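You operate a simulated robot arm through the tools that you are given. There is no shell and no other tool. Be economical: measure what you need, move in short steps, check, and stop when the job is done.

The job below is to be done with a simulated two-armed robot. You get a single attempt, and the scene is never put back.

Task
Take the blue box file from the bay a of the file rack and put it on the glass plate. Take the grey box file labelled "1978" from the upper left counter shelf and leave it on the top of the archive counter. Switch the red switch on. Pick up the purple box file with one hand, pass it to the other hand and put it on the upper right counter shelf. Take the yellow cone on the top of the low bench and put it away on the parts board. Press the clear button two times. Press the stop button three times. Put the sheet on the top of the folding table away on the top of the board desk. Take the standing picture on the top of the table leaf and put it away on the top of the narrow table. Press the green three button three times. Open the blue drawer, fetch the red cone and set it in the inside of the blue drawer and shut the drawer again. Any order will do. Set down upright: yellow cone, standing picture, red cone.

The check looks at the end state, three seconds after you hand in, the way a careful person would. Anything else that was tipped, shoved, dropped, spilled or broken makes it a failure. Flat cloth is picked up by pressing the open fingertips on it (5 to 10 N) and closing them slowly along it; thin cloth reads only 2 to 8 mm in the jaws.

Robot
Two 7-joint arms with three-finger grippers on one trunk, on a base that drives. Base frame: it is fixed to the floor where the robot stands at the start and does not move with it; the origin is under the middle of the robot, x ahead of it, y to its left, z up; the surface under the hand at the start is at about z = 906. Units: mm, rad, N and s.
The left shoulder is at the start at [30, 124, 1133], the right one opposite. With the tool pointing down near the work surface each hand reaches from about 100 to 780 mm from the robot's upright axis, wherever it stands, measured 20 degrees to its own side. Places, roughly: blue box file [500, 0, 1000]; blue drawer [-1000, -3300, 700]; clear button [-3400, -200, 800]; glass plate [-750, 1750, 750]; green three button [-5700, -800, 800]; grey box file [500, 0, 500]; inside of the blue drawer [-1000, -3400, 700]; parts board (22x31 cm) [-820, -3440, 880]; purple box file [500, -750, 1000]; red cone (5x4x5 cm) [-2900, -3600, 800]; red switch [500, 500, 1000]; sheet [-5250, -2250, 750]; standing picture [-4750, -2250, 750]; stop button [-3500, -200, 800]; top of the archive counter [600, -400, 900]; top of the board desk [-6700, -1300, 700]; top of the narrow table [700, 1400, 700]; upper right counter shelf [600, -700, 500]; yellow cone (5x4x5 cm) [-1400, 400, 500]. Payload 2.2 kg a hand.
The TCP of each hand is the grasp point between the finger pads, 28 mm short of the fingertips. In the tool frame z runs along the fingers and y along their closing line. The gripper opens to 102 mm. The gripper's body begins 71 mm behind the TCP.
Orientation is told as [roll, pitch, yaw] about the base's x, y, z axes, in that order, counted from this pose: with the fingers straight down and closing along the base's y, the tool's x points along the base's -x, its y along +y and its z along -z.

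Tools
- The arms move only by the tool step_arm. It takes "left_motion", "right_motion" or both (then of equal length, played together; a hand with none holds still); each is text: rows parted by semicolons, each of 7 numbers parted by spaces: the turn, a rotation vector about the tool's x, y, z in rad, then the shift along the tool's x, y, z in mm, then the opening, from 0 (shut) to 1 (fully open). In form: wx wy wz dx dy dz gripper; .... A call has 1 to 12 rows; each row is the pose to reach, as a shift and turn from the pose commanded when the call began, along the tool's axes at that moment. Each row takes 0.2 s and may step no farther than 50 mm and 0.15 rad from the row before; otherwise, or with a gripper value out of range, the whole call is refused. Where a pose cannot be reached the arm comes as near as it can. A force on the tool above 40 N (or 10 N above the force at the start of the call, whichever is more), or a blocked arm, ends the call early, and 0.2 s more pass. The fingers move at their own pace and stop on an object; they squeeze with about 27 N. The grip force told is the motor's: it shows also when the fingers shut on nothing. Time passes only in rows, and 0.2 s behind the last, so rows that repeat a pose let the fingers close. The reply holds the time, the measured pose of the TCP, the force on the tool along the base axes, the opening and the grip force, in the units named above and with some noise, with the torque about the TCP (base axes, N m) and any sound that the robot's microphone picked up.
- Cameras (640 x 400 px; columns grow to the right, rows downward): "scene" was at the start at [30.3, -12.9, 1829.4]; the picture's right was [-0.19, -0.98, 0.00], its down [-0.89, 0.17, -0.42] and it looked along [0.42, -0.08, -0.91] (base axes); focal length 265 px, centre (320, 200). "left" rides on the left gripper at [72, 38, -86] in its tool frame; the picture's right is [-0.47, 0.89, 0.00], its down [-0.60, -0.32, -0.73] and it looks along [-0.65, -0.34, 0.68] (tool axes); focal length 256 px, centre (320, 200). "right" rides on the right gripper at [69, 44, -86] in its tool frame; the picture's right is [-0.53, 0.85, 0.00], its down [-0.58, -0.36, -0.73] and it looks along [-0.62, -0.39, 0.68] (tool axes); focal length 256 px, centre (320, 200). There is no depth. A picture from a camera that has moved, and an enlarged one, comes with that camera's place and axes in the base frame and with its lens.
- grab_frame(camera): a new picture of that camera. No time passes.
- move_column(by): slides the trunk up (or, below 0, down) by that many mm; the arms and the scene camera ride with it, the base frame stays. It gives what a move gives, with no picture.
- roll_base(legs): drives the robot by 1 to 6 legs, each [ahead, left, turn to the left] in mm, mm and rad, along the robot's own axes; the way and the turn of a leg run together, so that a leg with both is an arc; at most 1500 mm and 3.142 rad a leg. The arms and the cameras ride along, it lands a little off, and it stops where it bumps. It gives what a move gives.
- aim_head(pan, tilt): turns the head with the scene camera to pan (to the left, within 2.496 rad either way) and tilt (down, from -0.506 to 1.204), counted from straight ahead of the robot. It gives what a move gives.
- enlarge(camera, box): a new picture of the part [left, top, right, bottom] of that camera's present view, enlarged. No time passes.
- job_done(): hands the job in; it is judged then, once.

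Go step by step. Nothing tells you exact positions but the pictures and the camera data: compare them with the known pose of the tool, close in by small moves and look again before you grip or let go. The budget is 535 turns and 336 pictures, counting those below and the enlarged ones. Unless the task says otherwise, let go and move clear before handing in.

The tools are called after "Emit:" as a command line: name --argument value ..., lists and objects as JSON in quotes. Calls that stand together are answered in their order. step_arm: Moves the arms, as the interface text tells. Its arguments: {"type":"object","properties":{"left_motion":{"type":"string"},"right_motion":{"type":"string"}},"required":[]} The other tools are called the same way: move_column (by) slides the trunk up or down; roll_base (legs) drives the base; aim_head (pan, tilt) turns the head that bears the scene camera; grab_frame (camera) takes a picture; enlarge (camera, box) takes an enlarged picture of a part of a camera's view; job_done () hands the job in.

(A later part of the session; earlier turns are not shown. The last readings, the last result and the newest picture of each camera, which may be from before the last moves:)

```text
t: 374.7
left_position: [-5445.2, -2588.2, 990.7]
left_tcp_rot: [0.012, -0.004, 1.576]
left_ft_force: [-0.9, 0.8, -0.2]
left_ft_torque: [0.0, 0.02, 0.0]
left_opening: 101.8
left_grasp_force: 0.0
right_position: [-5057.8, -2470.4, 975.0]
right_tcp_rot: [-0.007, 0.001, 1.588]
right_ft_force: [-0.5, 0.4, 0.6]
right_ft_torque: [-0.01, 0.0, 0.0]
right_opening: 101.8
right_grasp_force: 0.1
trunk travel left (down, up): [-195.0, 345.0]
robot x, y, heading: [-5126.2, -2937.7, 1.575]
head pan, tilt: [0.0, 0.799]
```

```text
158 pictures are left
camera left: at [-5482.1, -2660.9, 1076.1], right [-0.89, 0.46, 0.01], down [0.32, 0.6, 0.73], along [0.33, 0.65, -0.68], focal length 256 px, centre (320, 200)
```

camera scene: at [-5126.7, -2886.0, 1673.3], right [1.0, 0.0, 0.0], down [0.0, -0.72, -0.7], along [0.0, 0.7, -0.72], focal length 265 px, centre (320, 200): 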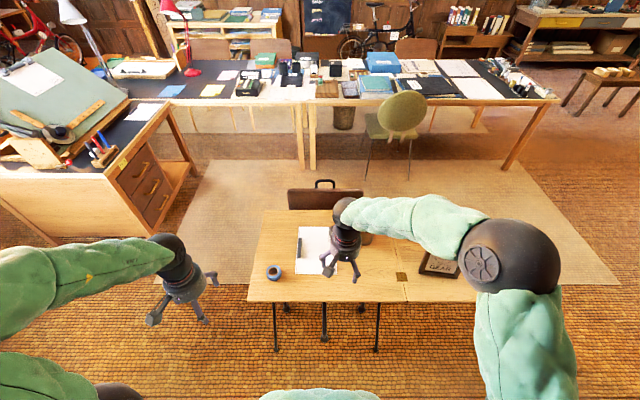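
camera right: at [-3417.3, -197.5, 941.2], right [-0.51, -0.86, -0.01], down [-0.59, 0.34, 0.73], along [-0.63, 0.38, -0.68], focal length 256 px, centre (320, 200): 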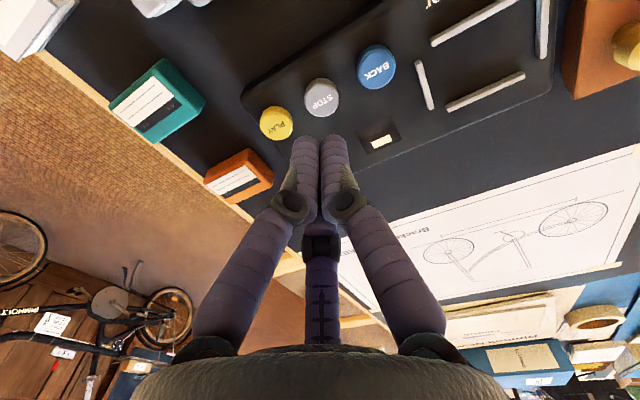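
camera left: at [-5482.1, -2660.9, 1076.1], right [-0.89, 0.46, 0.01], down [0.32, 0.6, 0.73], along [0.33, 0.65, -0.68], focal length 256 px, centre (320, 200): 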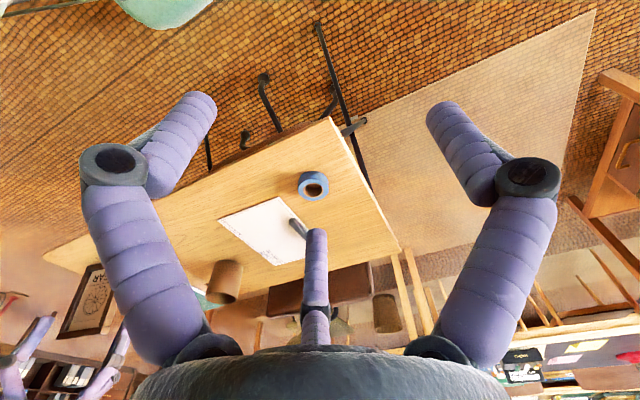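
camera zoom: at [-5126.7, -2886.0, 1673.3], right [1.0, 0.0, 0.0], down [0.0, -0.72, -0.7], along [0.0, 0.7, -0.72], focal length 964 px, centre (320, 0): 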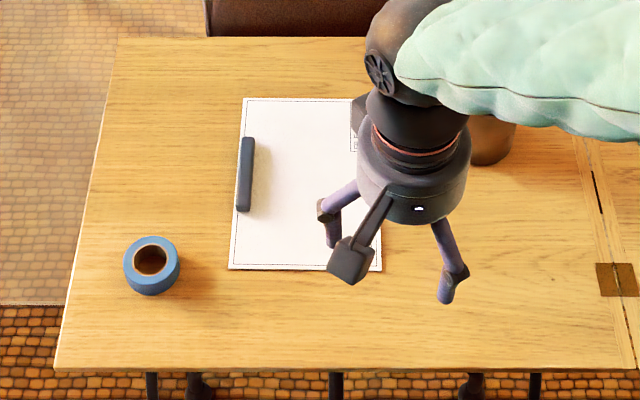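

Bar ≈(−5216,−2229,707). Drive 70 mm closer, clear the right hand aside, and bring the left hand above the bar.

Emit:
roll_base --legs '[[70, 0, 0]]'

Emit:
step_arm --right_motion "0 0 0 40 -15 0 1; 0 0 0 80 -30 0 1; 0 0 0 120 -45 0 1; 0 0 0 160 -60 0 1; 0 0 0 200 -75 0 1; 0 0 0 200 -75 0 1; 0 0 0 200 -75 0 1; 0 0 0 200 -75 0 1; 0 0 0 200 -75 0 1; 0 0 0 200 -75 0 1; 0 0 0 200 -75 0 1; 0 0 0 200 -75 0 1" --left_motion "0 0 0 0 0 0 0.7; 0 0 0 0 0 0 0.7; 0 0 0 -36 -29 0 0.6; 0 0 0 -72 -58 0 0.6; 0 0 0 -108 -87 0 0.6; 0 0 0 -144 -116 0 0.6; 0 0 0 -180 -145 0 0.6; 0 0 0 -216 -174 0 0.6; 0 0 0 -252 -203 0 0.6; 0 0 0 -290 -234 0 0.6; 0 0 0 -290 -234 45 0.6; 0 0 0 -290 -234 90 0.6"

Emit:
grab_frame --camera "left"

Emit:
grab_frame --camera "scene"

```text
t: 375.7
left_position: [-5446.2, -2517.4, 989.9]
left_tcp_rot: [0.013, -0.002, 1.575]
left_ft_force: [0.5, 0.4, -0.7]
left_ft_torque: [-0.06, 0.01, 0.0]
left_opening: 102.0
left_grasp_force: 0.0
right_position: [-5060.2, -2399.4, 973.1]
right_tcp_rot: [-0.006, 0.002, 1.588]
right_ft_force: [-0.4, 1.2, -0.6]
right_ft_torque: [-0.04, 0.01, -0.03]
right_opening: 101.9
right_grasp_force: 0.1
trunk travel left (down, up): [-195.0, 345.0]
robot x, y, heading: [-5127.1, -2862.3, 1.574]
head pan, tilt: [0.0, 0.799]
```

```text
t: 378.3
left_position: [-5213.7, -2227.7, 897.1]
left_tcp_rot: [0.012, -0.002, 1.576]
left_ft_force: [0.2, 0.2, -0.3]
left_ft_torque: [-0.02, 0.02, -0.01]
left_opening: 61.1
left_grasp_force: 0.0
right_position: [-4980.8, -2598.4, 973.8]
right_tcp_rot: [-0.007, 0.002, 1.591]
right_ft_force: [0.7, 0.5, 0.1]
right_ft_torque: [-0.01, 0.0, -0.02]
right_opening: 102.0
right_grasp_force: 0.1
trunk travel left (down, up): [-195.0, 345.0]
robot x, y, heading: [-5121.6, -2865.4, 1.568]
head pan, tilt: [0.0, 0.799]
```

```text
157 pictures are left
camera left: at [-5251.1, -2300.2, 983.6], right [-0.89, 0.46, 0.01], down [0.32, 0.6, 0.73], along [0.33, 0.65, -0.68], focal length 256 px, centre (320, 200)
```

left: 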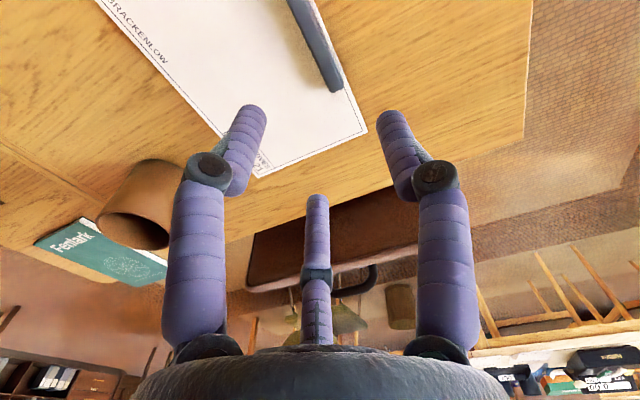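

```text
156 pictures are left
camera scene: at [-5126.5, -2815.8, 1673.1], right [1.0, 0.0, 0.0], down [0.0, -0.72, -0.7], along [0.0, 0.7, -0.72], focal length 265 px, centre (320, 200)
```

scene: 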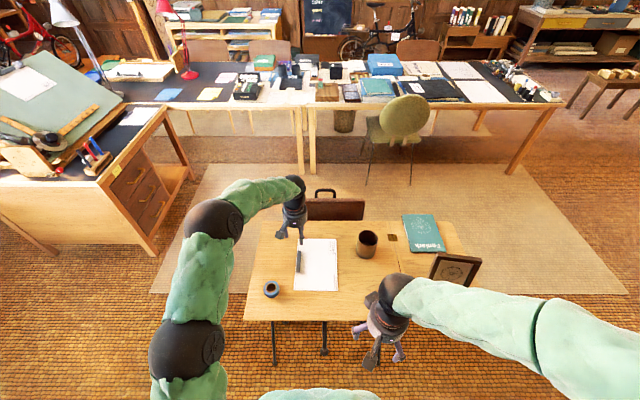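

Bar confirmed. Descend to just above the sheet.

Emit:
step_arm --left_motion "0 0 0 0 -2 40 0.6; 0 0 0 0 -2 80 0.6; 0 0 0 0 -2 120 0.6; 0 0 0 0 -2 145 0.6; 0 0 0 0 -2 150 0.6; 0 0 0 0 -2 150 0.6"

Emit:
grab_frame --camera "left"

```text
t: 379.7
left_position: [-5213.7, -2226.6, 747.2]
left_tcp_rot: [0.013, -0.002, 1.576]
left_ft_force: [0.5, -0.5, -0.4]
left_ft_torque: [0.01, -0.01, -0.02]
left_opening: 61.3
left_grasp_force: 0.1
right_position: [-4980.4, -2599.0, 974.9]
right_tcp_rot: [-0.008, 0.001, 1.588]
right_ft_force: [0.5, 0.1, -0.7]
right_ft_torque: [-0.02, 0.0, 0.02]
right_opening: 102.1
right_grasp_force: 0.1
trunk travel left (down, up): [-195.0, 345.0]
robot x, y, heading: [-5127.7, -2867.2, 1.577]
head pan, tilt: [0.0, 0.799]
```

```text
155 pictures are left
camera left: at [-5250.9, -2300.1, 834.4], right [-0.89, 0.46, 0.01], down [0.32, 0.6, 0.73], along [0.33, 0.65, -0.68], focal length 256 px, centre (320, 200)
```

left: 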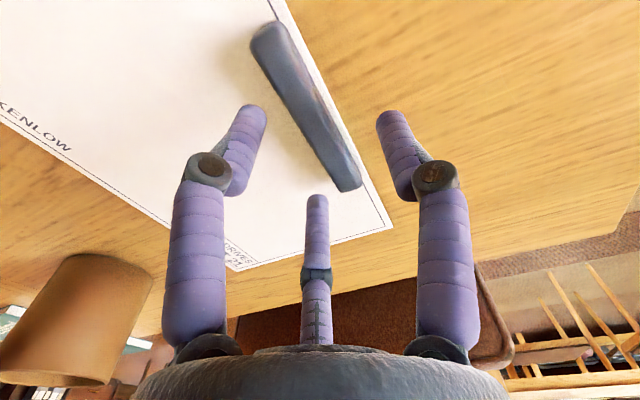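

Emit:
step_arm --left_motion "0 0 0 0 -1 6 0.6; 0 0 0 0 -1 11 0.6; 0 0 0 0 -1 15 0.6; 0 0 0 0 -1 18 0.6; 0 0 0 0 -1 18 0.6"

Emit:
grab_frame --camera "left"

```text
t: 380.9
left_position: [-5213.5, -2226.0, 729.4]
left_tcp_rot: [0.013, -0.002, 1.575]
left_ft_force: [-0.1, -1.1, 0.5]
left_ft_torque: [-0.01, 0.04, 0.0]
left_opening: 61.1
left_grasp_force: 0.1
right_position: [-4981.0, -2599.6, 973.7]
right_tcp_rot: [-0.007, 0.002, 1.59]
right_ft_force: [-0.1, 0.1, 0.3]
right_ft_torque: [-0.01, -0.02, 0.02]
right_opening: 102.2
right_grasp_force: 0.0
trunk travel left (down, up): [-195.0, 345.0]
robot x, y, heading: [-5126.5, -2866.9, 1.571]
head pan, tilt: [0.0, 0.799]
```

```text
154 pictures are left
camera left: at [-5250.1, -2300.0, 816.0], right [-0.89, 0.46, 0.01], down [0.32, 0.6, 0.73], along [0.33, 0.65, -0.68], focal length 256 px, centre (320, 200)
```

left: 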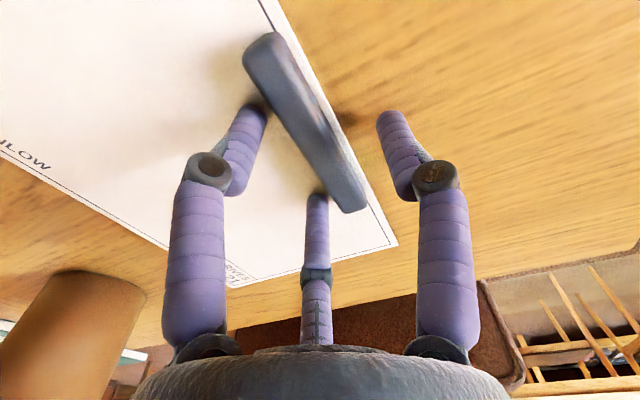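

Fingers straddle the bar. Close.

Emit:
step_arm --left_motion "0 0 0 0 0 2 0.5; 0 0 0 0 0 2 0.4; 0 0 0 0 0 2 0.2; 0 0 0 0 0 2 0; 0 0 0 0 0 2 0; 0 0 0 0 0 2 0"

Emit:
grab_frame --camera "left"

```text
t: 382.3
left_position: [-5213.6, -2226.2, 730.5]
left_tcp_rot: [0.011, -0.009, 1.576]
left_ft_force: [-1.9, 3.4, 22.1]
left_ft_torque: [0.21, 0.06, -0.47]
left_opening: 25.8
left_grasp_force: 27.3
right_position: [-4980.5, -2599.8, 976.4]
right_tcp_rot: [-0.007, -0.001, 1.591]
right_ft_force: [0.8, 0.0, -0.2]
right_ft_torque: [-0.03, 0.01, 0.0]
right_opening: 101.9
right_grasp_force: 0.0
trunk travel left (down, up): [-195.0, 345.0]
robot x, y, heading: [-5125.4, -2867.6, 1.576]
head pan, tilt: [0.0, 0.799]
```

```text
153 pictures are left
camera left: at [-5250.3, -2299.4, 816.1], right [-0.89, 0.46, 0.01], down [0.32, 0.6, 0.73], along [0.33, 0.65, -0.68], focal length 256 px, centre (320, 200)
```

left: 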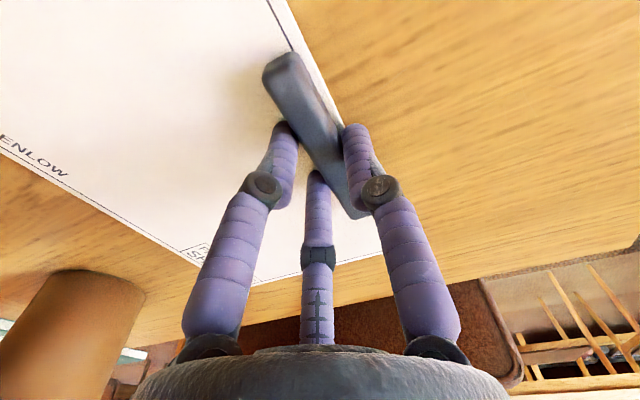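

Bar gripped. Lift slowly and check.

Emit:
step_arm --left_motion "0 0 0 0 0 -10 0; 0 0 0 0 0 -25 0; 0 0 0 0 0 -45 0; 0 0 0 0 0 -70 0; 0 0 0 0 0 -70 0"

Emit:
grab_frame --camera "left"

Emit:
enlarge --camera "scene" --box '[240, 160, 420, 320]'

```text
t: 383.5
left_position: [-5211.7, -2227.5, 797.1]
left_tcp_rot: [0.011, -0.001, 1.576]
left_ft_force: [0.0, 0.0, -1.1]
left_ft_torque: [-0.01, 0.01, -0.01]
left_opening: 25.3
left_grasp_force: 27.3
right_position: [-4980.4, -2599.8, 973.9]
right_tcp_rot: [-0.008, 0.001, 1.59]
right_ft_force: [-0.7, -0.6, 0.2]
right_ft_torque: [-0.01, 0.0, -0.01]
right_opening: 101.9
right_grasp_force: 0.2
trunk travel left (down, up): [-195.0, 345.0]
robot x, y, heading: [-5129.6, -2868.3, 1.58]
head pan, tilt: [0.0, 0.799]
```

```text
152 pictures are left
camera left: at [-5248.7, -2300.5, 883.6], right [-0.89, 0.46, 0.01], down [0.32, 0.6, 0.73], along [0.33, 0.65, -0.69], focal length 256 px, centre (320, 200)
```

left: 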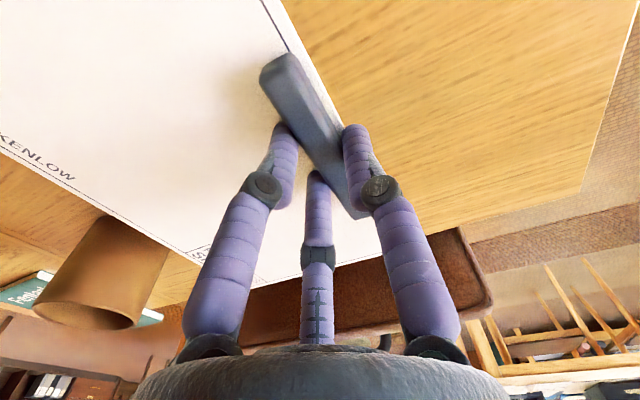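

```text
2.50 times, centred on (330, 240) of scene
camera zoom: at [-5126.9, -2816.7, 1673.2], right [1.0, 0.0, 0.0], down [0.0, -0.72, -0.7], along [0.0, 0.7, -0.72], focal length 663 px, centre (295, 100)
```

zoom: 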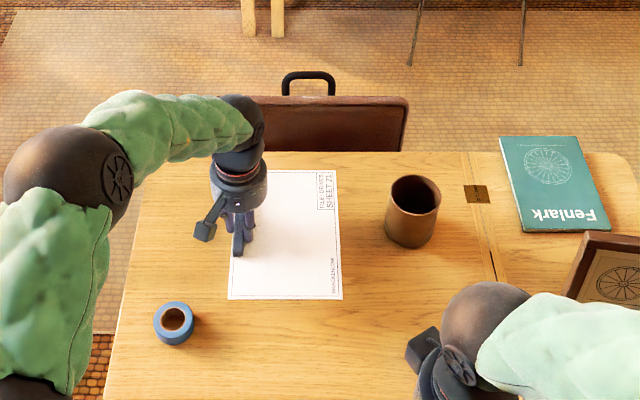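

The sheet lifts rigidly with the bar. Raise further and retract.

Emit:
step_arm --left_motion "0 0 0 0 0 -40 0; 0 0 0 0 0 -85 0; 0 0 0 0 0 -130 0; 0 0 0 0 0 -170 0; 0 0 0 40 0 -190 0; 0 0 0 85 0 -200 0; 0 0 0 130 0 -200 0; 0 0 0 170 0 -200 0; 0 0 0 200 0 -200 0"

Emit:
aim_head --pan 0.7 --tilt 0.5

Emit:
grab_frame --camera "scene"

```text
t: 385.5
left_position: [-5209.3, -2429.9, 997.2]
left_tcp_rot: [0.01, -0.004, 1.576]
left_ft_force: [-0.1, -0.1, -0.1]
left_ft_torque: [0.01, 0.03, 0.01]
left_opening: 25.7
left_grasp_force: 26.9
right_position: [-4980.3, -2599.1, 975.4]
right_tcp_rot: [-0.006, 0.0, 1.59]
right_ft_force: [0.7, -0.6, 0.0]
right_ft_torque: [-0.01, 0.02, 0.02]
right_opening: 101.9
right_grasp_force: 0.0
trunk travel left (down, up): [-195.0, 345.0]
robot x, y, heading: [-5128.3, -2865.1, 1.577]
head pan, tilt: [0.0, 0.799]
```

```text
t: 386.6
left_position: [-5208.7, -2427.0, 997.1]
left_tcp_rot: [0.012, -0.002, 1.576]
left_ft_force: [-1.1, -0.8, -0.1]
left_ft_torque: [-0.02, 0.0, 0.01]
left_opening: 25.4
left_grasp_force: 26.4
right_position: [-4979.2, -2598.9, 973.5]
right_tcp_rot: [-0.007, 0.0, 1.588]
right_ft_force: [-0.6, 0.7, -1.1]
right_ft_torque: [0.0, -0.02, 0.0]
right_opening: 102.0
right_grasp_force: 0.1
trunk travel left (down, up): [-195.0, 345.0]
robot x, y, heading: [-5125.5, -2866.0, 1.573]
head pan, tilt: [0.7, 0.499]
```

```text
150 pictures are left
camera scene: at [-5185.4, -2828.3, 1699.1], right [0.76, 0.65, 0.0], down [0.31, -0.37, -0.88], along [-0.57, 0.67, -0.48], focal length 265 px, centre (320, 200)
```

scene: 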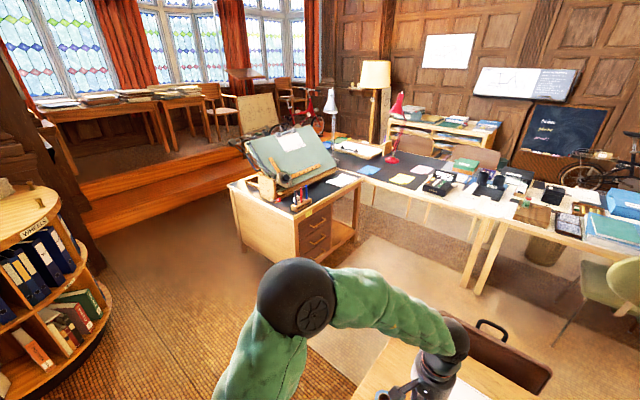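

Emit:
enlarge --camera "scene" --box '[210, 110, 470, 270]'

```text
2.46 times, centred on (340, 190) of scene
camera zoom: at [-5185.4, -2828.3, 1699.1], right [0.76, 0.65, 0.0], down [0.31, -0.37, -0.88], along [-0.57, 0.67, -0.48], focal length 653 px, centre (271, 225)
```

zoom: 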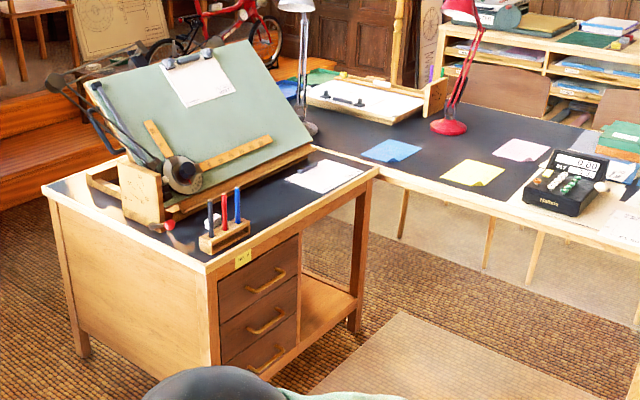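

I'll take the roomier eastern way round. Raise the trunk, roll east and north, then turn to face −x.

Emit:
move_column --by 150

Emit:
roll_base --legs '[[-60, -1030, 0], [1200, 0, 0]]'

Emit:
aim_head --pan 1.5 --tilt 0.55

Emit:
grab_frame --camera "scene"

```text
t: 388.4
left_position: [-5208.0, -2428.2, 1147.3]
left_tcp_rot: [0.014, -0.002, 1.576]
left_ft_force: [0.5, 0.2, -1.2]
left_ft_torque: [-0.03, 0.0, 0.0]
left_opening: 25.3
left_grasp_force: 26.9
right_position: [-4980.3, -2598.4, 1124.7]
right_tcp_rot: [-0.006, 0.003, 1.59]
right_ft_force: [-0.6, 0.2, 1.0]
right_ft_torque: [-0.01, -0.05, -0.02]
right_opening: 102.0
right_grasp_force: 0.0
trunk travel left (down, up): [-345.0, 195.0]
robot x, y, heading: [-5129.4, -2864.0, 1.574]
head pan, tilt: [0.7, 0.499]
```

```text
t: 399.3
left_position: [-4212.8, -1289.7, 1147.8]
left_tcp_rot: [0.012, -0.001, 1.594]
left_ft_force: [0.1, 0.0, 0.1]
left_ft_torque: [0.0, -0.02, 0.04]
left_opening: 25.2
left_grasp_force: 27.0
right_position: [-3980.6, -1457.3, 1125.0]
right_tcp_rot: [-0.006, 0.003, 1.606]
right_ft_force: [-0.4, 0.0, 0.3]
right_ft_torque: [0.0, 0.01, 0.02]
right_opening: 102.1
right_grasp_force: 0.0
trunk travel left (down, up): [-345.0, 195.0]
robot x, y, heading: [-4121.0, -1725.6, 1.592]
head pan, tilt: [0.7, 0.499]
```

```text
t: 400.4
left_position: [-4211.8, -1290.5, 1148.0]
left_tcp_rot: [0.013, -0.002, 1.593]
left_ft_force: [-0.1, -0.4, -1.0]
left_ft_torque: [0.01, 0.02, 0.01]
left_opening: 25.4
left_grasp_force: 26.6
right_position: [-3980.8, -1458.1, 1124.3]
right_tcp_rot: [-0.005, 0.001, 1.607]
right_ft_force: [0.5, -0.4, -0.4]
right_ft_torque: [0.01, 0.01, 0.01]
right_opening: 102.3
right_grasp_force: 0.0
trunk travel left (down, up): [-345.0, 195.0]
robot x, y, heading: [-4122.4, -1729.4, 1.596]
head pan, tilt: [1.499, 0.55]
```

```text
148 pictures are left
camera scene: at [-4211.5, -1753.7, 1844.6], right [0.05, 1.0, 0.0], down [0.52, -0.03, -0.85], along [-0.85, 0.04, -0.52], focal length 265 px, centre (320, 200)
```

scene: 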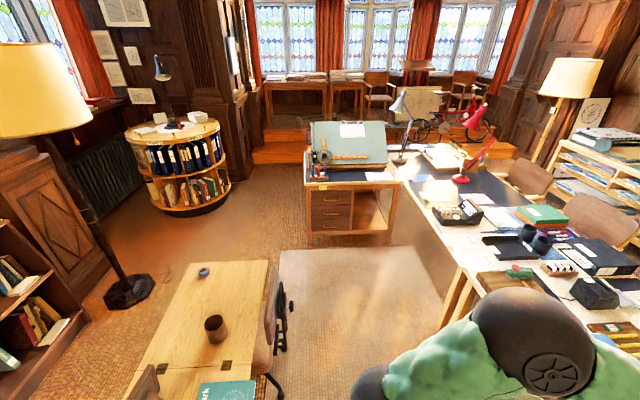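

Emit:
enlarge --camera "scene" --box '[220, 220, 340, 400]'

Emit:
aim_head --pan 0.7 --tilt 0.75

Emit:
grab_frame --camera "scene"

```text
2.22 times, centred on (280, 310) of scene
camera zoom: at [-4211.5, -1753.7, 1844.6], right [0.05, 1.0, 0.0], down [0.52, -0.03, -0.85], along [-0.85, 0.04, -0.52], focal length 589 px, centre (409, -44)
```

zoom: 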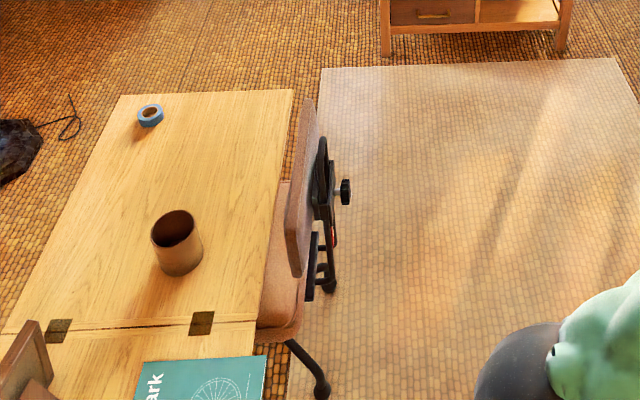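

```text
t: 401.6
left_position: [-4212.0, -1290.4, 1146.0]
left_tcp_rot: [0.013, -0.001, 1.592]
left_ft_force: [0.7, 0.0, -0.4]
left_ft_torque: [0.02, 0.01, -0.02]
left_opening: 25.2
left_grasp_force: 27.2
right_position: [-3980.2, -1457.1, 1125.8]
right_tcp_rot: [-0.007, 0.002, 1.609]
right_ft_force: [0.6, -0.1, 0.1]
right_ft_torque: [0.0, 0.01, 0.02]
right_opening: 101.9
right_grasp_force: 0.1
trunk travel left (down, up): [-345.0, 195.0]
robot x, y, heading: [-4122.6, -1725.7, 1.592]
head pan, tilt: [0.7, 0.75]
```

```text
146 pictures are left
camera scene: at [-4176.6, -1696.1, 1827.2], right [0.75, 0.66, 0.0], down [0.45, -0.51, -0.73], along [-0.48, 0.55, -0.68], focal length 265 px, centre (320, 200)
```

scene: 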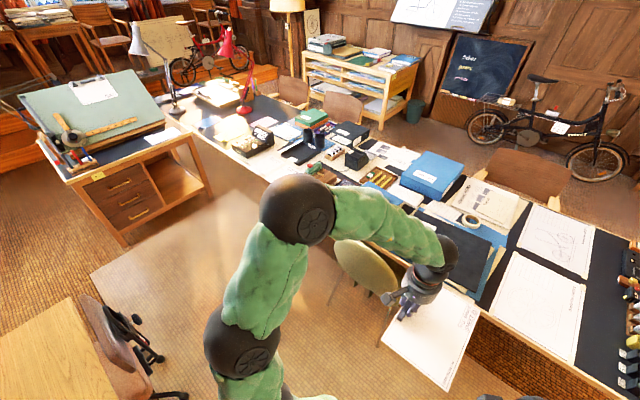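

The corridor at y≈−1480 is clear on both sides. Turn to face −x and drive to the board desk.

Emit:
roll_base --legs '[[0, 0, 1.55], [0, -245, 0], [1400, 0, 0]]'

Emit:
aim_head --pan 0.0 --tilt 0.65

Emit:
grab_frame --camera "scene"

```text
t: 413.6
left_position: [-5954.4, -1523.3, 1146.5]
left_tcp_rot: [0.011, -0.003, 3.113]
left_ft_force: [-0.2, 0.4, -1.0]
left_ft_torque: [-0.02, -0.05, 0.01]
left_opening: 25.3
left_grasp_force: 27.3
right_position: [-5775.2, -1300.9, 1124.5]
right_tcp_rot: [-0.007, 0.001, 3.128]
right_ft_force: [-0.3, 0.4, 0.3]
right_ft_torque: [0.02, 0.0, 0.0]
right_opening: 101.9
right_grasp_force: 0.1
trunk travel left (down, up): [-345.0, 195.0]
robot x, y, heading: [-5511.7, -1455.0, 3.112]
head pan, tilt: [0.7, 0.75]
```

```text
t: 414.7
left_position: [-5953.7, -1522.3, 1146.0]
left_tcp_rot: [0.013, -0.003, 3.115]
left_ft_force: [0.0, 0.6, -1.1]
left_ft_torque: [0.0, 0.0, -0.02]
left_opening: 25.4
left_grasp_force: 26.8
right_position: [-5776.0, -1299.2, 1124.4]
right_tcp_rot: [-0.007, 0.003, 3.127]
right_ft_force: [-0.8, -0.3, 0.1]
right_ft_torque: [-0.01, -0.02, 0.0]
right_opening: 102.1
right_grasp_force: 0.1
trunk travel left (down, up): [-345.0, 195.0]
robot x, y, heading: [-5514.6, -1453.8, 3.114]
head pan, tilt: [0.0, 0.649]
```

```text
145 pictures are left
camera scene: at [-5569.9, -1455.4, 1835.8], right [0.03, 1.0, 0.0], down [0.6, -0.02, -0.8], along [-0.8, 0.02, -0.6], focal length 265 px, centre (320, 200)
```

scene: 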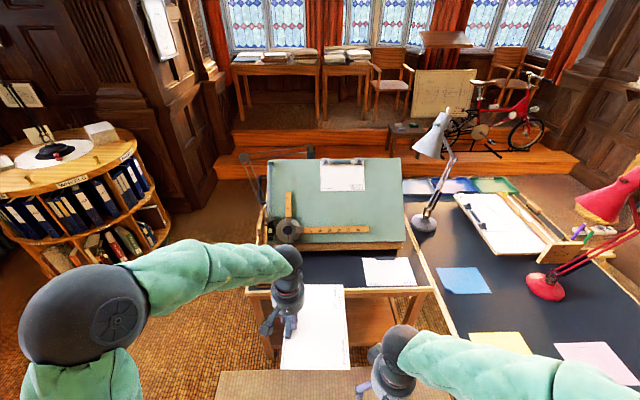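

Emit:
enlarge --camera "scene" --box '[230, 200, 450, 340]'

Emit:
grab_frame --camera "left"

```text
2.86 times, centred on (340, 270) of scene
camera zoom: at [-5569.9, -1455.4, 1835.8], right [0.03, 1.0, 0.0], down [0.6, -0.02, -0.8], along [-0.8, 0.02, -0.6], focal length 758 px, centre (263, 0)
```

zoom: 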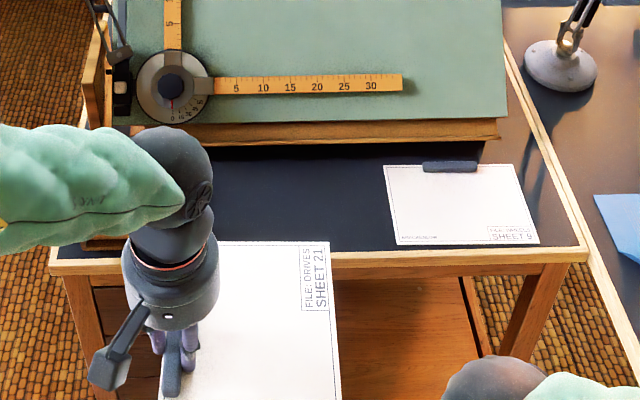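

```text
143 pictures are left
camera left: at [-5883.1, -1562.6, 1233.1], right [-0.49, -0.87, 0.01], down [-0.59, 0.34, 0.73], along [-0.64, 0.35, -0.68], focal length 256 px, centre (320, 200)
```

left: 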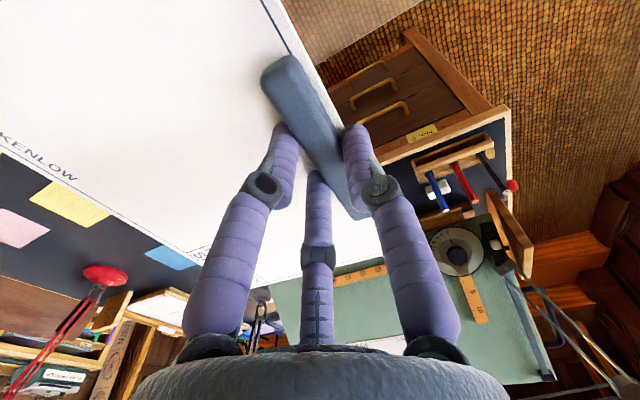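

The desk's front strip is 255 mm deep, so I turn the sheet 90° (bar toward me) before placing between the pen holder and SHEET 9.

Emit:
step_arm --left_motion "0 0 -0.143 0 0 0 0; 0 0 -0.286 0 0 0 0; 0 0 -0.429 0 0 0 0; 0 0 -0.572 0 0 0 0; 0 0 -0.715 0 0 0 0; 0 0 -0.858 0 0 0 0; 0 0 -1.0 0 0 0 0; 0 0 -1.143 0 0 0 0; 0 0 -1.286 0 0 0 0; 0 0 -1.43 0 0 0 0; 0 0 -1.543 0 0 0 0; 0 0 -1.543 0 0 0 0"

Emit:
enlarge --camera "scene" --box '[200, 200, 450, 360]'

```text
t: 417.3
left_position: [-5954.8, -1522.7, 1147.5]
left_tcp_rot: [-0.001, -0.013, -1.625]
left_ft_force: [0.6, 0.4, -1.2]
left_ft_torque: [-0.03, -0.02, -0.02]
left_opening: 25.4
left_grasp_force: 26.7
right_position: [-5774.6, -1300.5, 1125.3]
right_tcp_rot: [-0.008, 0.002, 3.127]
right_ft_force: [-0.2, 0.4, 0.1]
right_ft_torque: [0.02, 0.02, 0.01]
right_opening: 102.1
right_grasp_force: 0.0
trunk travel left (down, up): [-345.0, 195.0]
robot x, y, heading: [-5512.7, -1453.8, 3.112]
head pan, tilt: [0.0, 0.649]
```

```text
2.50 times, centred on (325, 280) of scene
camera zoom: at [-5569.9, -1455.3, 1835.8], right [0.03, 1.0, 0.0], down [0.6, -0.02, -0.8], along [-0.8, 0.02, -0.6], focal length 663 px, centre (308, 0)
```

zoom: 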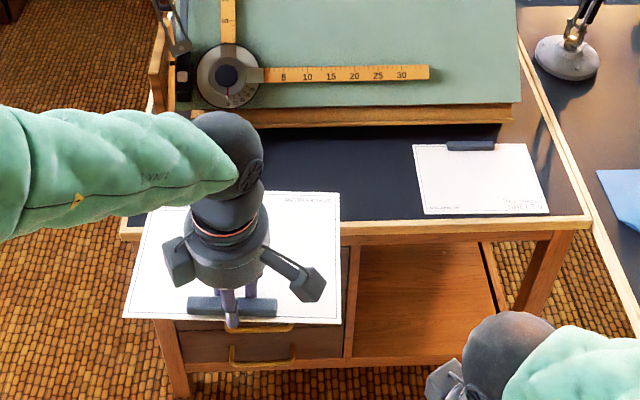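

Correct the small yaw, drive in, extend the arm and lower the trunk.

Emit:
roll_base --legs '[[190, -118, 0.028]]'

Emit:
step_arm --left_motion "0 0 -0.01 -10 -40 0 0; 0 0 -0.02 -15 -80 0 0; 0 0 -0.02 -20 -120 0 0; 0 0 -0.02 -20 -160 0 0; 0 0 -0.02 -20 -200 0 0; 0 0 -0.02 -20 -210 0 0"

Emit:
grab_frame --camera "scene"

```text
t: 419.0
left_position: [-6140.2, -1415.3, 1146.2]
left_tcp_rot: [-0.002, -0.012, -1.596]
left_ft_force: [-0.4, 0.4, -0.7]
left_ft_torque: [-0.03, -0.06, 0.0]
left_opening: 25.3
left_grasp_force: 27.2
right_position: [-5967.7, -1187.0, 1124.2]
right_tcp_rot: [-0.006, 0.002, -3.128]
right_ft_force: [-0.7, -0.6, -0.5]
right_ft_torque: [-0.01, 0.01, 0.02]
right_opening: 102.0
right_grasp_force: 0.2
trunk travel left (down, up): [-345.0, 195.0]
robot x, y, heading: [-5700.7, -1333.9, 3.141]
head pan, tilt: [0.0, 0.649]
```

```text
t: 420.4
left_position: [-6352.2, -1428.7, 1149.2]
left_tcp_rot: [-0.005, -0.013, -1.577]
left_ft_force: [1.3, -0.5, -0.9]
left_ft_torque: [-0.01, 0.02, -0.04]
left_opening: 25.3
left_grasp_force: 26.6
right_position: [-5965.9, -1185.9, 1125.1]
right_tcp_rot: [-0.007, 0.001, -3.128]
right_ft_force: [0.0, -1.2, -0.2]
right_ft_torque: [-0.02, 0.03, 0.01]
right_opening: 102.0
right_grasp_force: 0.1
trunk travel left (down, up): [-345.0, 195.0]
robot x, y, heading: [-5700.1, -1335.6, 3.139]
head pan, tilt: [0.0, 0.649]
```

```text
141 pictures are left
camera scene: at [-5757.2, -1336.1, 1835.8], right [0.0, 1.0, 0.0], down [0.6, 0.0, -0.8], along [-0.8, 0.0, -0.6], focal length 265 px, centre (320, 200)
```

scene: 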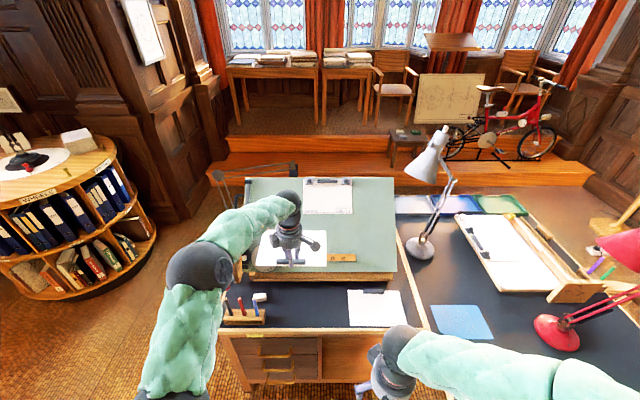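

Emit:
enlarge --camera "scene" --box '[200, 200, 440, 360]'

```text
2.50 times, centred on (320, 280) of scene
camera zoom: at [-5757.2, -1336.1, 1835.8], right [0.0, 1.0, 0.0], down [0.6, 0.0, -0.8], along [-0.8, 0.0, -0.6], focal length 663 px, centre (320, 0)
```

zoom: 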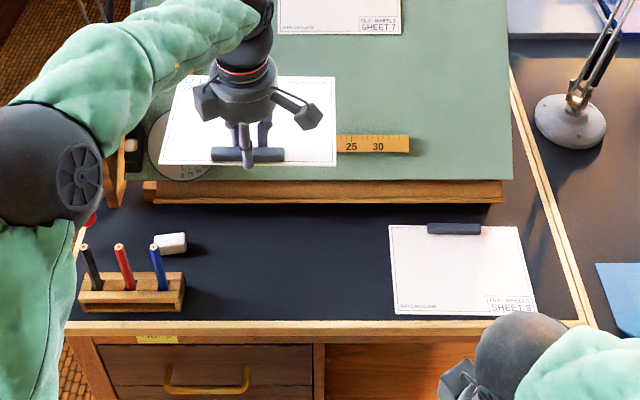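

Shift 38 mm right and lower.

Emit:
step_arm --left_motion "0 0 0 20 0 0 0; 0 0 0 38 0 0 0; 0 0 0 38 0 0 0"

Emit:
move_column --by -200

Emit:
step_arm --left_motion "0 0 0 0 0 40 0; 0 0 0 0 0 80 0; 0 0 0 0 0 110 0; 0 0 0 0 0 130 0; 0 0 0 0 0 130 0"

Emit:
enlarge --camera "scene" --box '[200, 170, 440, 330]'

```text
t: 421.2
left_position: [-6350.4, -1391.6, 1147.3]
left_tcp_rot: [-0.002, -0.012, -1.579]
left_ft_force: [-0.1, -1.0, -0.4]
left_ft_torque: [-0.03, -0.03, 0.05]
left_opening: 25.2
left_grasp_force: 27.1
right_position: [-5967.2, -1187.5, 1124.4]
right_tcp_rot: [-0.008, 0.001, -3.127]
right_ft_force: [0.7, 0.0, 0.5]
right_ft_torque: [0.0, 0.0, 0.01]
right_opening: 102.0
right_grasp_force: 0.1
trunk travel left (down, up): [-345.0, 195.0]
robot x, y, heading: [-5702.5, -1332.5, 3.142]
head pan, tilt: [0.0, 0.649]
```

```text
t: 423.4
left_position: [-6349.7, -1391.4, 947.4]
left_tcp_rot: [-0.003, -0.01, -1.579]
left_ft_force: [-0.6, -0.1, 0.0]
left_ft_torque: [0.0, 0.01, 0.0]
left_opening: 25.7
left_grasp_force: 26.9
right_position: [-5966.9, -1186.9, 924.2]
right_tcp_rot: [-0.007, 0.002, -3.128]
right_ft_force: [-0.7, -0.3, 0.4]
right_ft_torque: [0.01, 0.01, 0.05]
right_opening: 101.8
right_grasp_force: 0.0
trunk travel left (down, up): [-145.0, 395.0]
robot x, y, heading: [-5701.9, -1336.7, 3.141]
head pan, tilt: [0.0, 0.649]
```

```text
t: 424.6
left_position: [-6351.2, -1392.2, 817.4]
left_tcp_rot: [-0.004, -0.012, -1.577]
left_ft_force: [0.6, 0.4, -1.2]
left_ft_torque: [0.0, 0.0, -0.03]
left_opening: 25.3
left_grasp_force: 27.0
right_position: [-5967.5, -1186.7, 924.2]
right_tcp_rot: [-0.008, 0.002, -3.128]
right_ft_force: [0.0, 0.8, -0.4]
right_ft_torque: [0.01, 0.0, 0.05]
right_opening: 102.0
right_grasp_force: 0.0
trunk travel left (down, up): [-145.0, 395.0]
robot x, y, heading: [-5699.4, -1334.1, 3.137]
head pan, tilt: [0.0, 0.649]
```

```text
2.50 times, centred on (320, 250) of scene
camera zoom: at [-5757.6, -1336.0, 1635.8], right [0.0, 1.0, 0.0], down [0.6, 0.0, -0.8], along [-0.8, 0.0, -0.6], focal length 663 px, centre (320, 75)
```

zoom: 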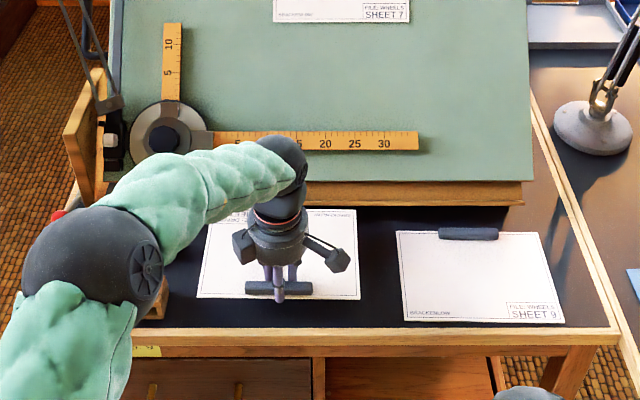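

Emit:
step_arm --left_motion "0 0 0 0 0 20 0; 0 0 0 0 0 32 0; 0 0 0 0 0 36 0; 0 0 0 0 0 40 0; 0 0 0 0 0 43 0; 0 0 0 0 0 46 0; 0 0 0 0 0 46 0"

Emit:
enlarge --camera "scene" --box '[200, 170, 440, 330]'

```text
t: 426.2
left_position: [-6349.7, -1392.8, 771.3]
left_tcp_rot: [-0.002, -0.011, -1.578]
left_ft_force: [1.0, 0.3, 2.8]
left_ft_torque: [0.4, -0.13, -0.06]
left_opening: 24.9
left_grasp_force: 27.2
right_position: [-5966.3, -1186.4, 924.2]
right_tcp_rot: [-0.008, 0.002, -3.128]
right_ft_force: [0.2, 0.1, 0.5]
right_ft_torque: [0.01, 0.0, 0.0]
right_opening: 102.0
right_grasp_force: 0.0
trunk travel left (down, up): [-145.0, 395.0]
robot x, y, heading: [-5702.0, -1332.0, 3.138]
head pan, tilt: [0.0, 0.649]
```

```text
2.50 times, centred on (320, 250) of scene
camera zoom: at [-5757.3, -1336.1, 1635.8], right [0.0, 1.0, 0.0], down [0.6, 0.0, -0.8], along [-0.8, 0.0, -0.6], focal length 663 px, centre (320, 75)
```

zoom: 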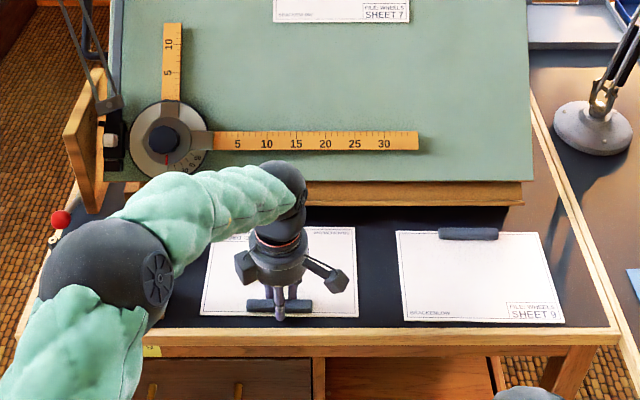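

Touching. Settle slightly, release and lift.

Emit:
step_arm --left_motion "0 0 0 0 0 1 0; 0 0 0 0 0 1 0.3; 0 0 0 0 0 1 0.4; 0 0 0 0 0 1 0.5; 0 0 0 0 0 1 0.55; 0 0 0 0 0 1 0.55; 0 0 0 0 0 -20 0.55; 0 0 0 0 0 -50 0.55; 0 0 0 0 0 -95 0.55; 0 0 0 0 0 -140 0.55; 0 0 0 0 0 -180 0.55"

Emit:
enlarge --camera "scene" --box '[200, 170, 440, 330]'

```text
t: 428.6
left_position: [-6348.8, -1389.7, 951.9]
left_tcp_rot: [-0.002, -0.013, -1.577]
left_ft_force: [-0.9, 0.6, -0.8]
left_ft_torque: [-0.02, 0.03, -0.01]
left_opening: 56.0
left_grasp_force: 0.1
right_position: [-5966.6, -1186.1, 924.3]
right_tcp_rot: [-0.005, 0.002, -3.127]
right_ft_force: [0.4, -0.5, -0.4]
right_ft_torque: [-0.02, 0.0, -0.01]
right_opening: 102.1
right_grasp_force: 0.0
trunk travel left (down, up): [-145.0, 395.0]
robot x, y, heading: [-5704.5, -1333.0, 3.134]
head pan, tilt: [0.0, 0.649]
```

```text
2.50 times, centred on (320, 250) of scene
camera zoom: at [-5757.0, -1336.0, 1635.8], right [0.0, 1.0, 0.0], down [0.6, 0.0, -0.8], along [-0.8, 0.0, -0.6], focal length 663 px, centre (320, 75)
```

zoom: 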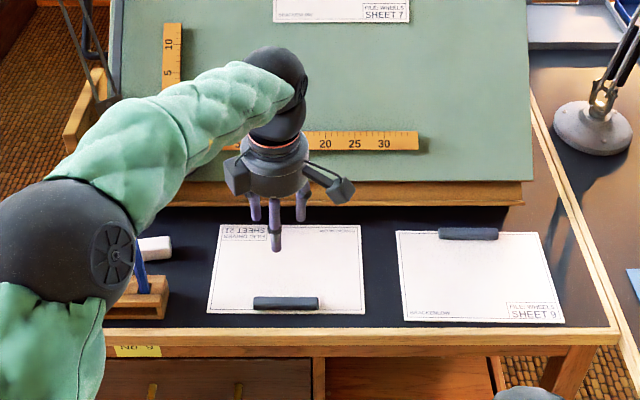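

Sheet placed. Restore the left hand, then turn right to face the register on the long table.

Emit:
step_arm --left_motion "0 0 0.14 0 23 -5 0.6; 0 0 0.28 0 46 -10 0.7; 0 0 0.42 0 69 -15 0.8; 0 0 0.56 0 92 -20 1; 0 0 0.7 0 115 -25 1; 0 0 0.84 0 138 -30 1; 0 0 0.98 0 161 -30 1; 0 0 1.12 0 184 -30 1; 0 0 1.26 0 207 -30 1; 0 0 1.4 -20 230 -30 1; 0 0 1.55 -40 250 -30 1"

Emit:
roll_base --legs '[[-60, 0, 0], [0, 0, -1.565]]'

Emit:
aim_head --pan 0.0 --tilt 0.8

Emit:
grab_frame --camera "scene"

```text
t: 431.0
left_position: [-6098.3, -1432.7, 982.3]
left_tcp_rot: [0.013, -0.003, -3.13]
left_ft_force: [-0.4, -1.0, -0.4]
left_ft_torque: [0.03, 0.02, -0.02]
left_opening: 102.0
left_grasp_force: 0.0
right_position: [-5966.4, -1186.8, 925.5]
right_tcp_rot: [-0.007, 0.002, -3.128]
right_ft_force: [0.8, -0.8, -0.4]
right_ft_torque: [-0.03, -0.01, -0.03]
right_opening: 101.9
right_grasp_force: 0.1
trunk travel left (down, up): [-145.0, 395.0]
robot x, y, heading: [-5701.6, -1334.0, 3.136]
head pan, tilt: [0.0, 0.649]
```

```text
t: 435.8
left_position: [-5741.7, -936.5, 981.0]
left_tcp_rot: [0.013, -0.002, 1.591]
left_ft_force: [0.0, -0.3, -0.1]
left_ft_torque: [0.0, 0.0, 0.03]
left_opening: 102.0
left_grasp_force: 0.1
right_position: [-5495.5, -1067.4, 923.5]
right_tcp_rot: [-0.008, 0.002, 1.593]
right_ft_force: [1.6, -0.2, -0.6]
right_ft_torque: [-0.01, 0.01, 0.0]
right_opening: 101.9
right_grasp_force: 0.0
trunk travel left (down, up): [-145.0, 395.0]
robot x, y, heading: [-5640.2, -1334.3, 1.573]
head pan, tilt: [0.0, 0.649]
```

```text
t: 436.5
left_position: [-5741.6, -935.6, 980.6]
left_tcp_rot: [0.013, -0.003, 1.593]
left_ft_force: [-0.5, 0.6, -0.5]
left_ft_torque: [0.01, 0.0, 0.0]
left_opening: 101.8
left_grasp_force: 0.0
right_position: [-5494.9, -1068.0, 924.1]
right_tcp_rot: [-0.005, 0.002, 1.592]
right_ft_force: [0.5, 0.4, 0.1]
right_ft_torque: [-0.05, -0.01, -0.01]
right_opening: 102.1
right_grasp_force: 0.2
trunk travel left (down, up): [-145.0, 395.0]
robot x, y, heading: [-5643.4, -1337.3, 1.578]
head pan, tilt: [0.0, 0.799]
```

```text
136 pictures are left
camera scene: at [-5641.0, -1285.3, 1623.2], right [1.0, 0.01, 0.0], down [0.0, -0.72, -0.7], along [0.0, 0.7, -0.72], focal length 265 px, centre (320, 200)
```

scene: 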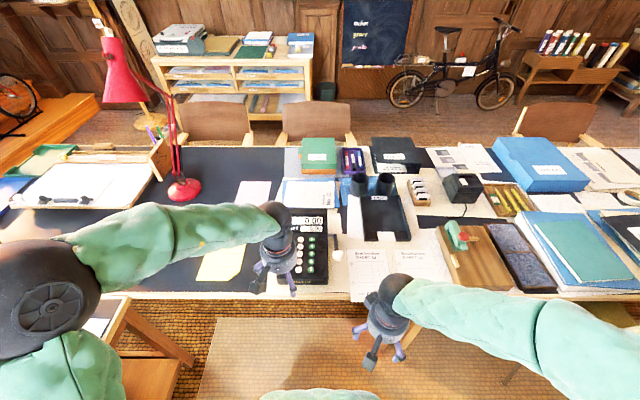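

Emit:
enlarge --camera "scene" --box '[255, 195, 355, 295]'

```text
4.00 times, centred on (305, 245) of scene
camera zoom: at [-5641.0, -1285.3, 1623.2], right [1.0, 0.01, 0.0], down [0.0, -0.72, -0.7], along [0.0, 0.7, -0.72], focal length 1061 px, centre (380, 20)
```

zoom: 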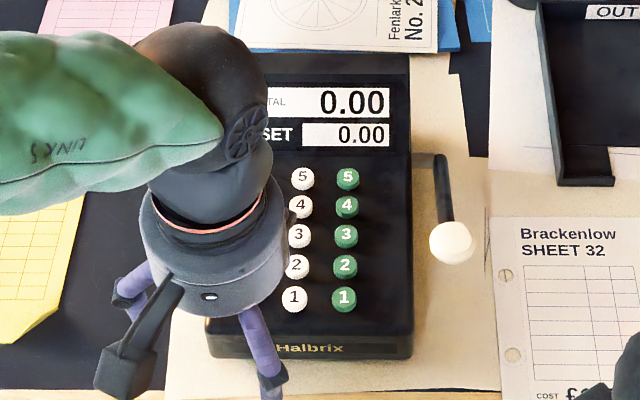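

Green 3 is at about (−5671,−758). Move the left hand away and bring the closed right fingers over it.

Emit:
step_arm --left_motion "0 0 0 40 20 0 1; 0 0 0 80 40 0 1; 0 0 0 120 60 0 1; 0 0 0 150 90 0 1; 0 0 0 150 120 0 1; 0 0 0 150 120 0 1; 0 0 0 150 120 0 1; 0 0 0 150 120 0 1; 0 0 0 150 120 0 1; 0 0 0 150 120 0 1; 0 0 0 150 120 0 1; 0 0 0 150 120 0 1" --right_motion "0 0 0 0 0 -15 0.7; 0 0 0 0 0 -30 0.4; 0 0 0 0 0 -30 0; 0 0 0 -35 20 -30 0; 0 0 0 -70 40 -30 0; 0 0 0 -105 60 -30 0; 0 0 0 -140 80 -30 0; 0 0 0 -180 100 -30 0; 0 0 0 -220 122 -30 0; 0 0 0 -260 145 -30 0; 0 0 0 -300 168 -30 0; 0 0 0 -310 177 -10 0"

Emit:
grab_frame --camera "right"

Emit:
enlarge --camera "scene" --box '[255, 195, 355, 295]'

```text
t: 439.1
left_position: [-5858.9, -1088.8, 982.3]
left_tcp_rot: [0.012, -0.001, 1.592]
left_ft_force: [1.0, -0.2, -1.3]
left_ft_torque: [0.01, -0.01, -0.01]
left_opening: 102.0
left_grasp_force: 0.2
right_position: [-5678.5, -761.4, 933.1]
right_tcp_rot: [-0.009, 0.001, 1.595]
right_ft_force: [0.0, -0.1, 0.2]
right_ft_torque: [0.0, -0.04, 0.04]
right_opening: 2.2
right_grasp_force: 26.9
trunk travel left (down, up): [-145.0, 395.0]
robot x, y, heading: [-5640.2, -1332.7, 1.576]
head pan, tilt: [0.0, 0.799]
```

```text
134 pictures are left
camera right: at [-5722.7, -830.0, 1017.6], right [-0.86, 0.52, -0.01], down [0.35, 0.59, 0.73], along [0.38, 0.63, -0.68], focal length 256 px, centre (320, 200)
```

right: 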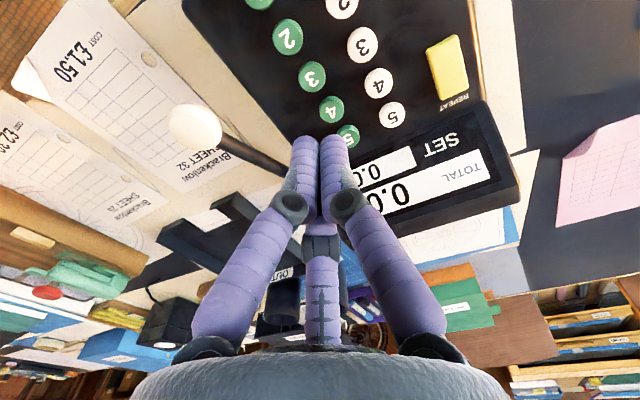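

```text
4.00 times, centred on (305, 245) of scene
camera zoom: at [-5641.1, -1285.0, 1623.2], right [1.0, 0.01, 0.0], down [0.0, -0.72, -0.7], along [0.0, 0.7, -0.72], focal length 1061 px, centre (380, 20)
```

zoom: 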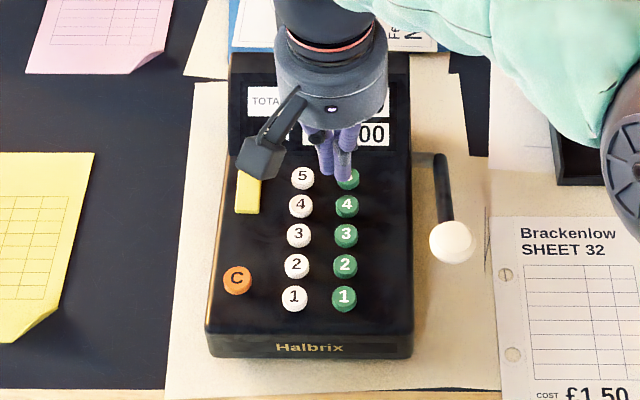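

Triangulated green 3 at (−5671.6,−759.5,800). Re-centre and descend to just above; verify.

Emit:
step_arm --right_motion "0 0 0 -2 -7 25 0; 0 0 0 -2 -7 50 0; 0 0 0 -2 -7 75 0; 0 0 0 -2 -7 88 0; 0 0 0 -2 -7 88 0"

Emit:
enlarge --camera "right" --box '[220, 40, 420, 190]'

Emit:
enlarge --camera "scene" --box '[285, 215, 335, 275]'

```text
t: 440.3
left_position: [-5859.2, -1089.4, 981.9]
left_tcp_rot: [0.013, -0.004, 1.592]
left_ft_force: [-0.3, 0.7, 0.0]
left_ft_torque: [-0.03, 0.02, -0.01]
left_opening: 101.6
left_grasp_force: 0.1
right_position: [-5671.8, -758.7, 845.7]
right_tcp_rot: [-0.007, 0.003, 1.594]
right_ft_force: [-0.6, 0.2, -0.1]
right_ft_torque: [-0.02, 0.01, 0.01]
right_opening: 2.2
right_grasp_force: 27.0
trunk travel left (down, up): [-145.0, 395.0]
robot x, y, heading: [-5637.4, -1334.7, 1.578]
head pan, tilt: [0.0, 0.799]
```

```text
2.67 times, centred on (320, 115) of right
camera zoom: at [-5714.0, -828.8, 930.1], right [-0.86, 0.52, -0.01], down [0.35, 0.59, 0.73], along [0.38, 0.63, -0.68], focal length 683 px, centre (320, 427)
```

zoom: 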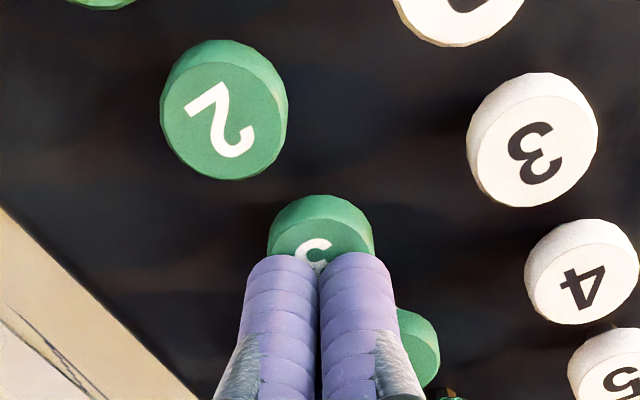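

```text
6.67 times, centred on (310, 245) of scene
camera zoom: at [-5641.1, -1285.4, 1623.2], right [1.0, 0.01, 0.0], down [0.0, -0.72, -0.7], along [0.0, 0.7, -0.72], focal length 1768 px, centre (387, -100)
```

zoom: 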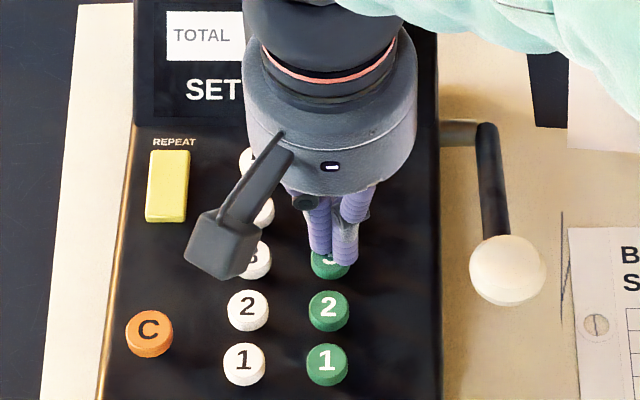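

Exactly centred; neighbours are 33 mm away. Press green 3 (first).

Emit:
step_arm --right_motion "0 0 0 0 0 10 0; 0 0 0 0 0 15 0; 0 0 0 0 0 18 0; 0 0 0 0 0 20 0; 0 0 0 0 0 22 0"

```text
t: 441.2
left_position: [-5858.6, -1093.6, 983.9]
left_tcp_rot: [0.014, -0.005, 1.59]
left_ft_force: [-0.3, -0.3, 0.4]
left_ft_torque: [0.01, 0.01, -0.03]
left_opening: 102.1
left_grasp_force: 0.1
right_position: [-5670.5, -756.5, 837.1]
right_tcp_rot: [-0.006, -0.013, 1.59]
right_ft_force: [3.3, -9.7, 21.0]
right_ft_torque: [-0.4, 0.02, -0.05]
right_opening: 5.9
right_grasp_force: 31.8
trunk travel left (down, up): [-145.0, 395.0]
robot x, y, heading: [-5641.9, -1340.9, 1.579]
head pan, tilt: [0.0, 0.799]
heard: click
stopped in row 4 (right hand): the force on the tool passed its limit at 42 N (the readings are from after the stop); the commanded pose is now the measured one
```

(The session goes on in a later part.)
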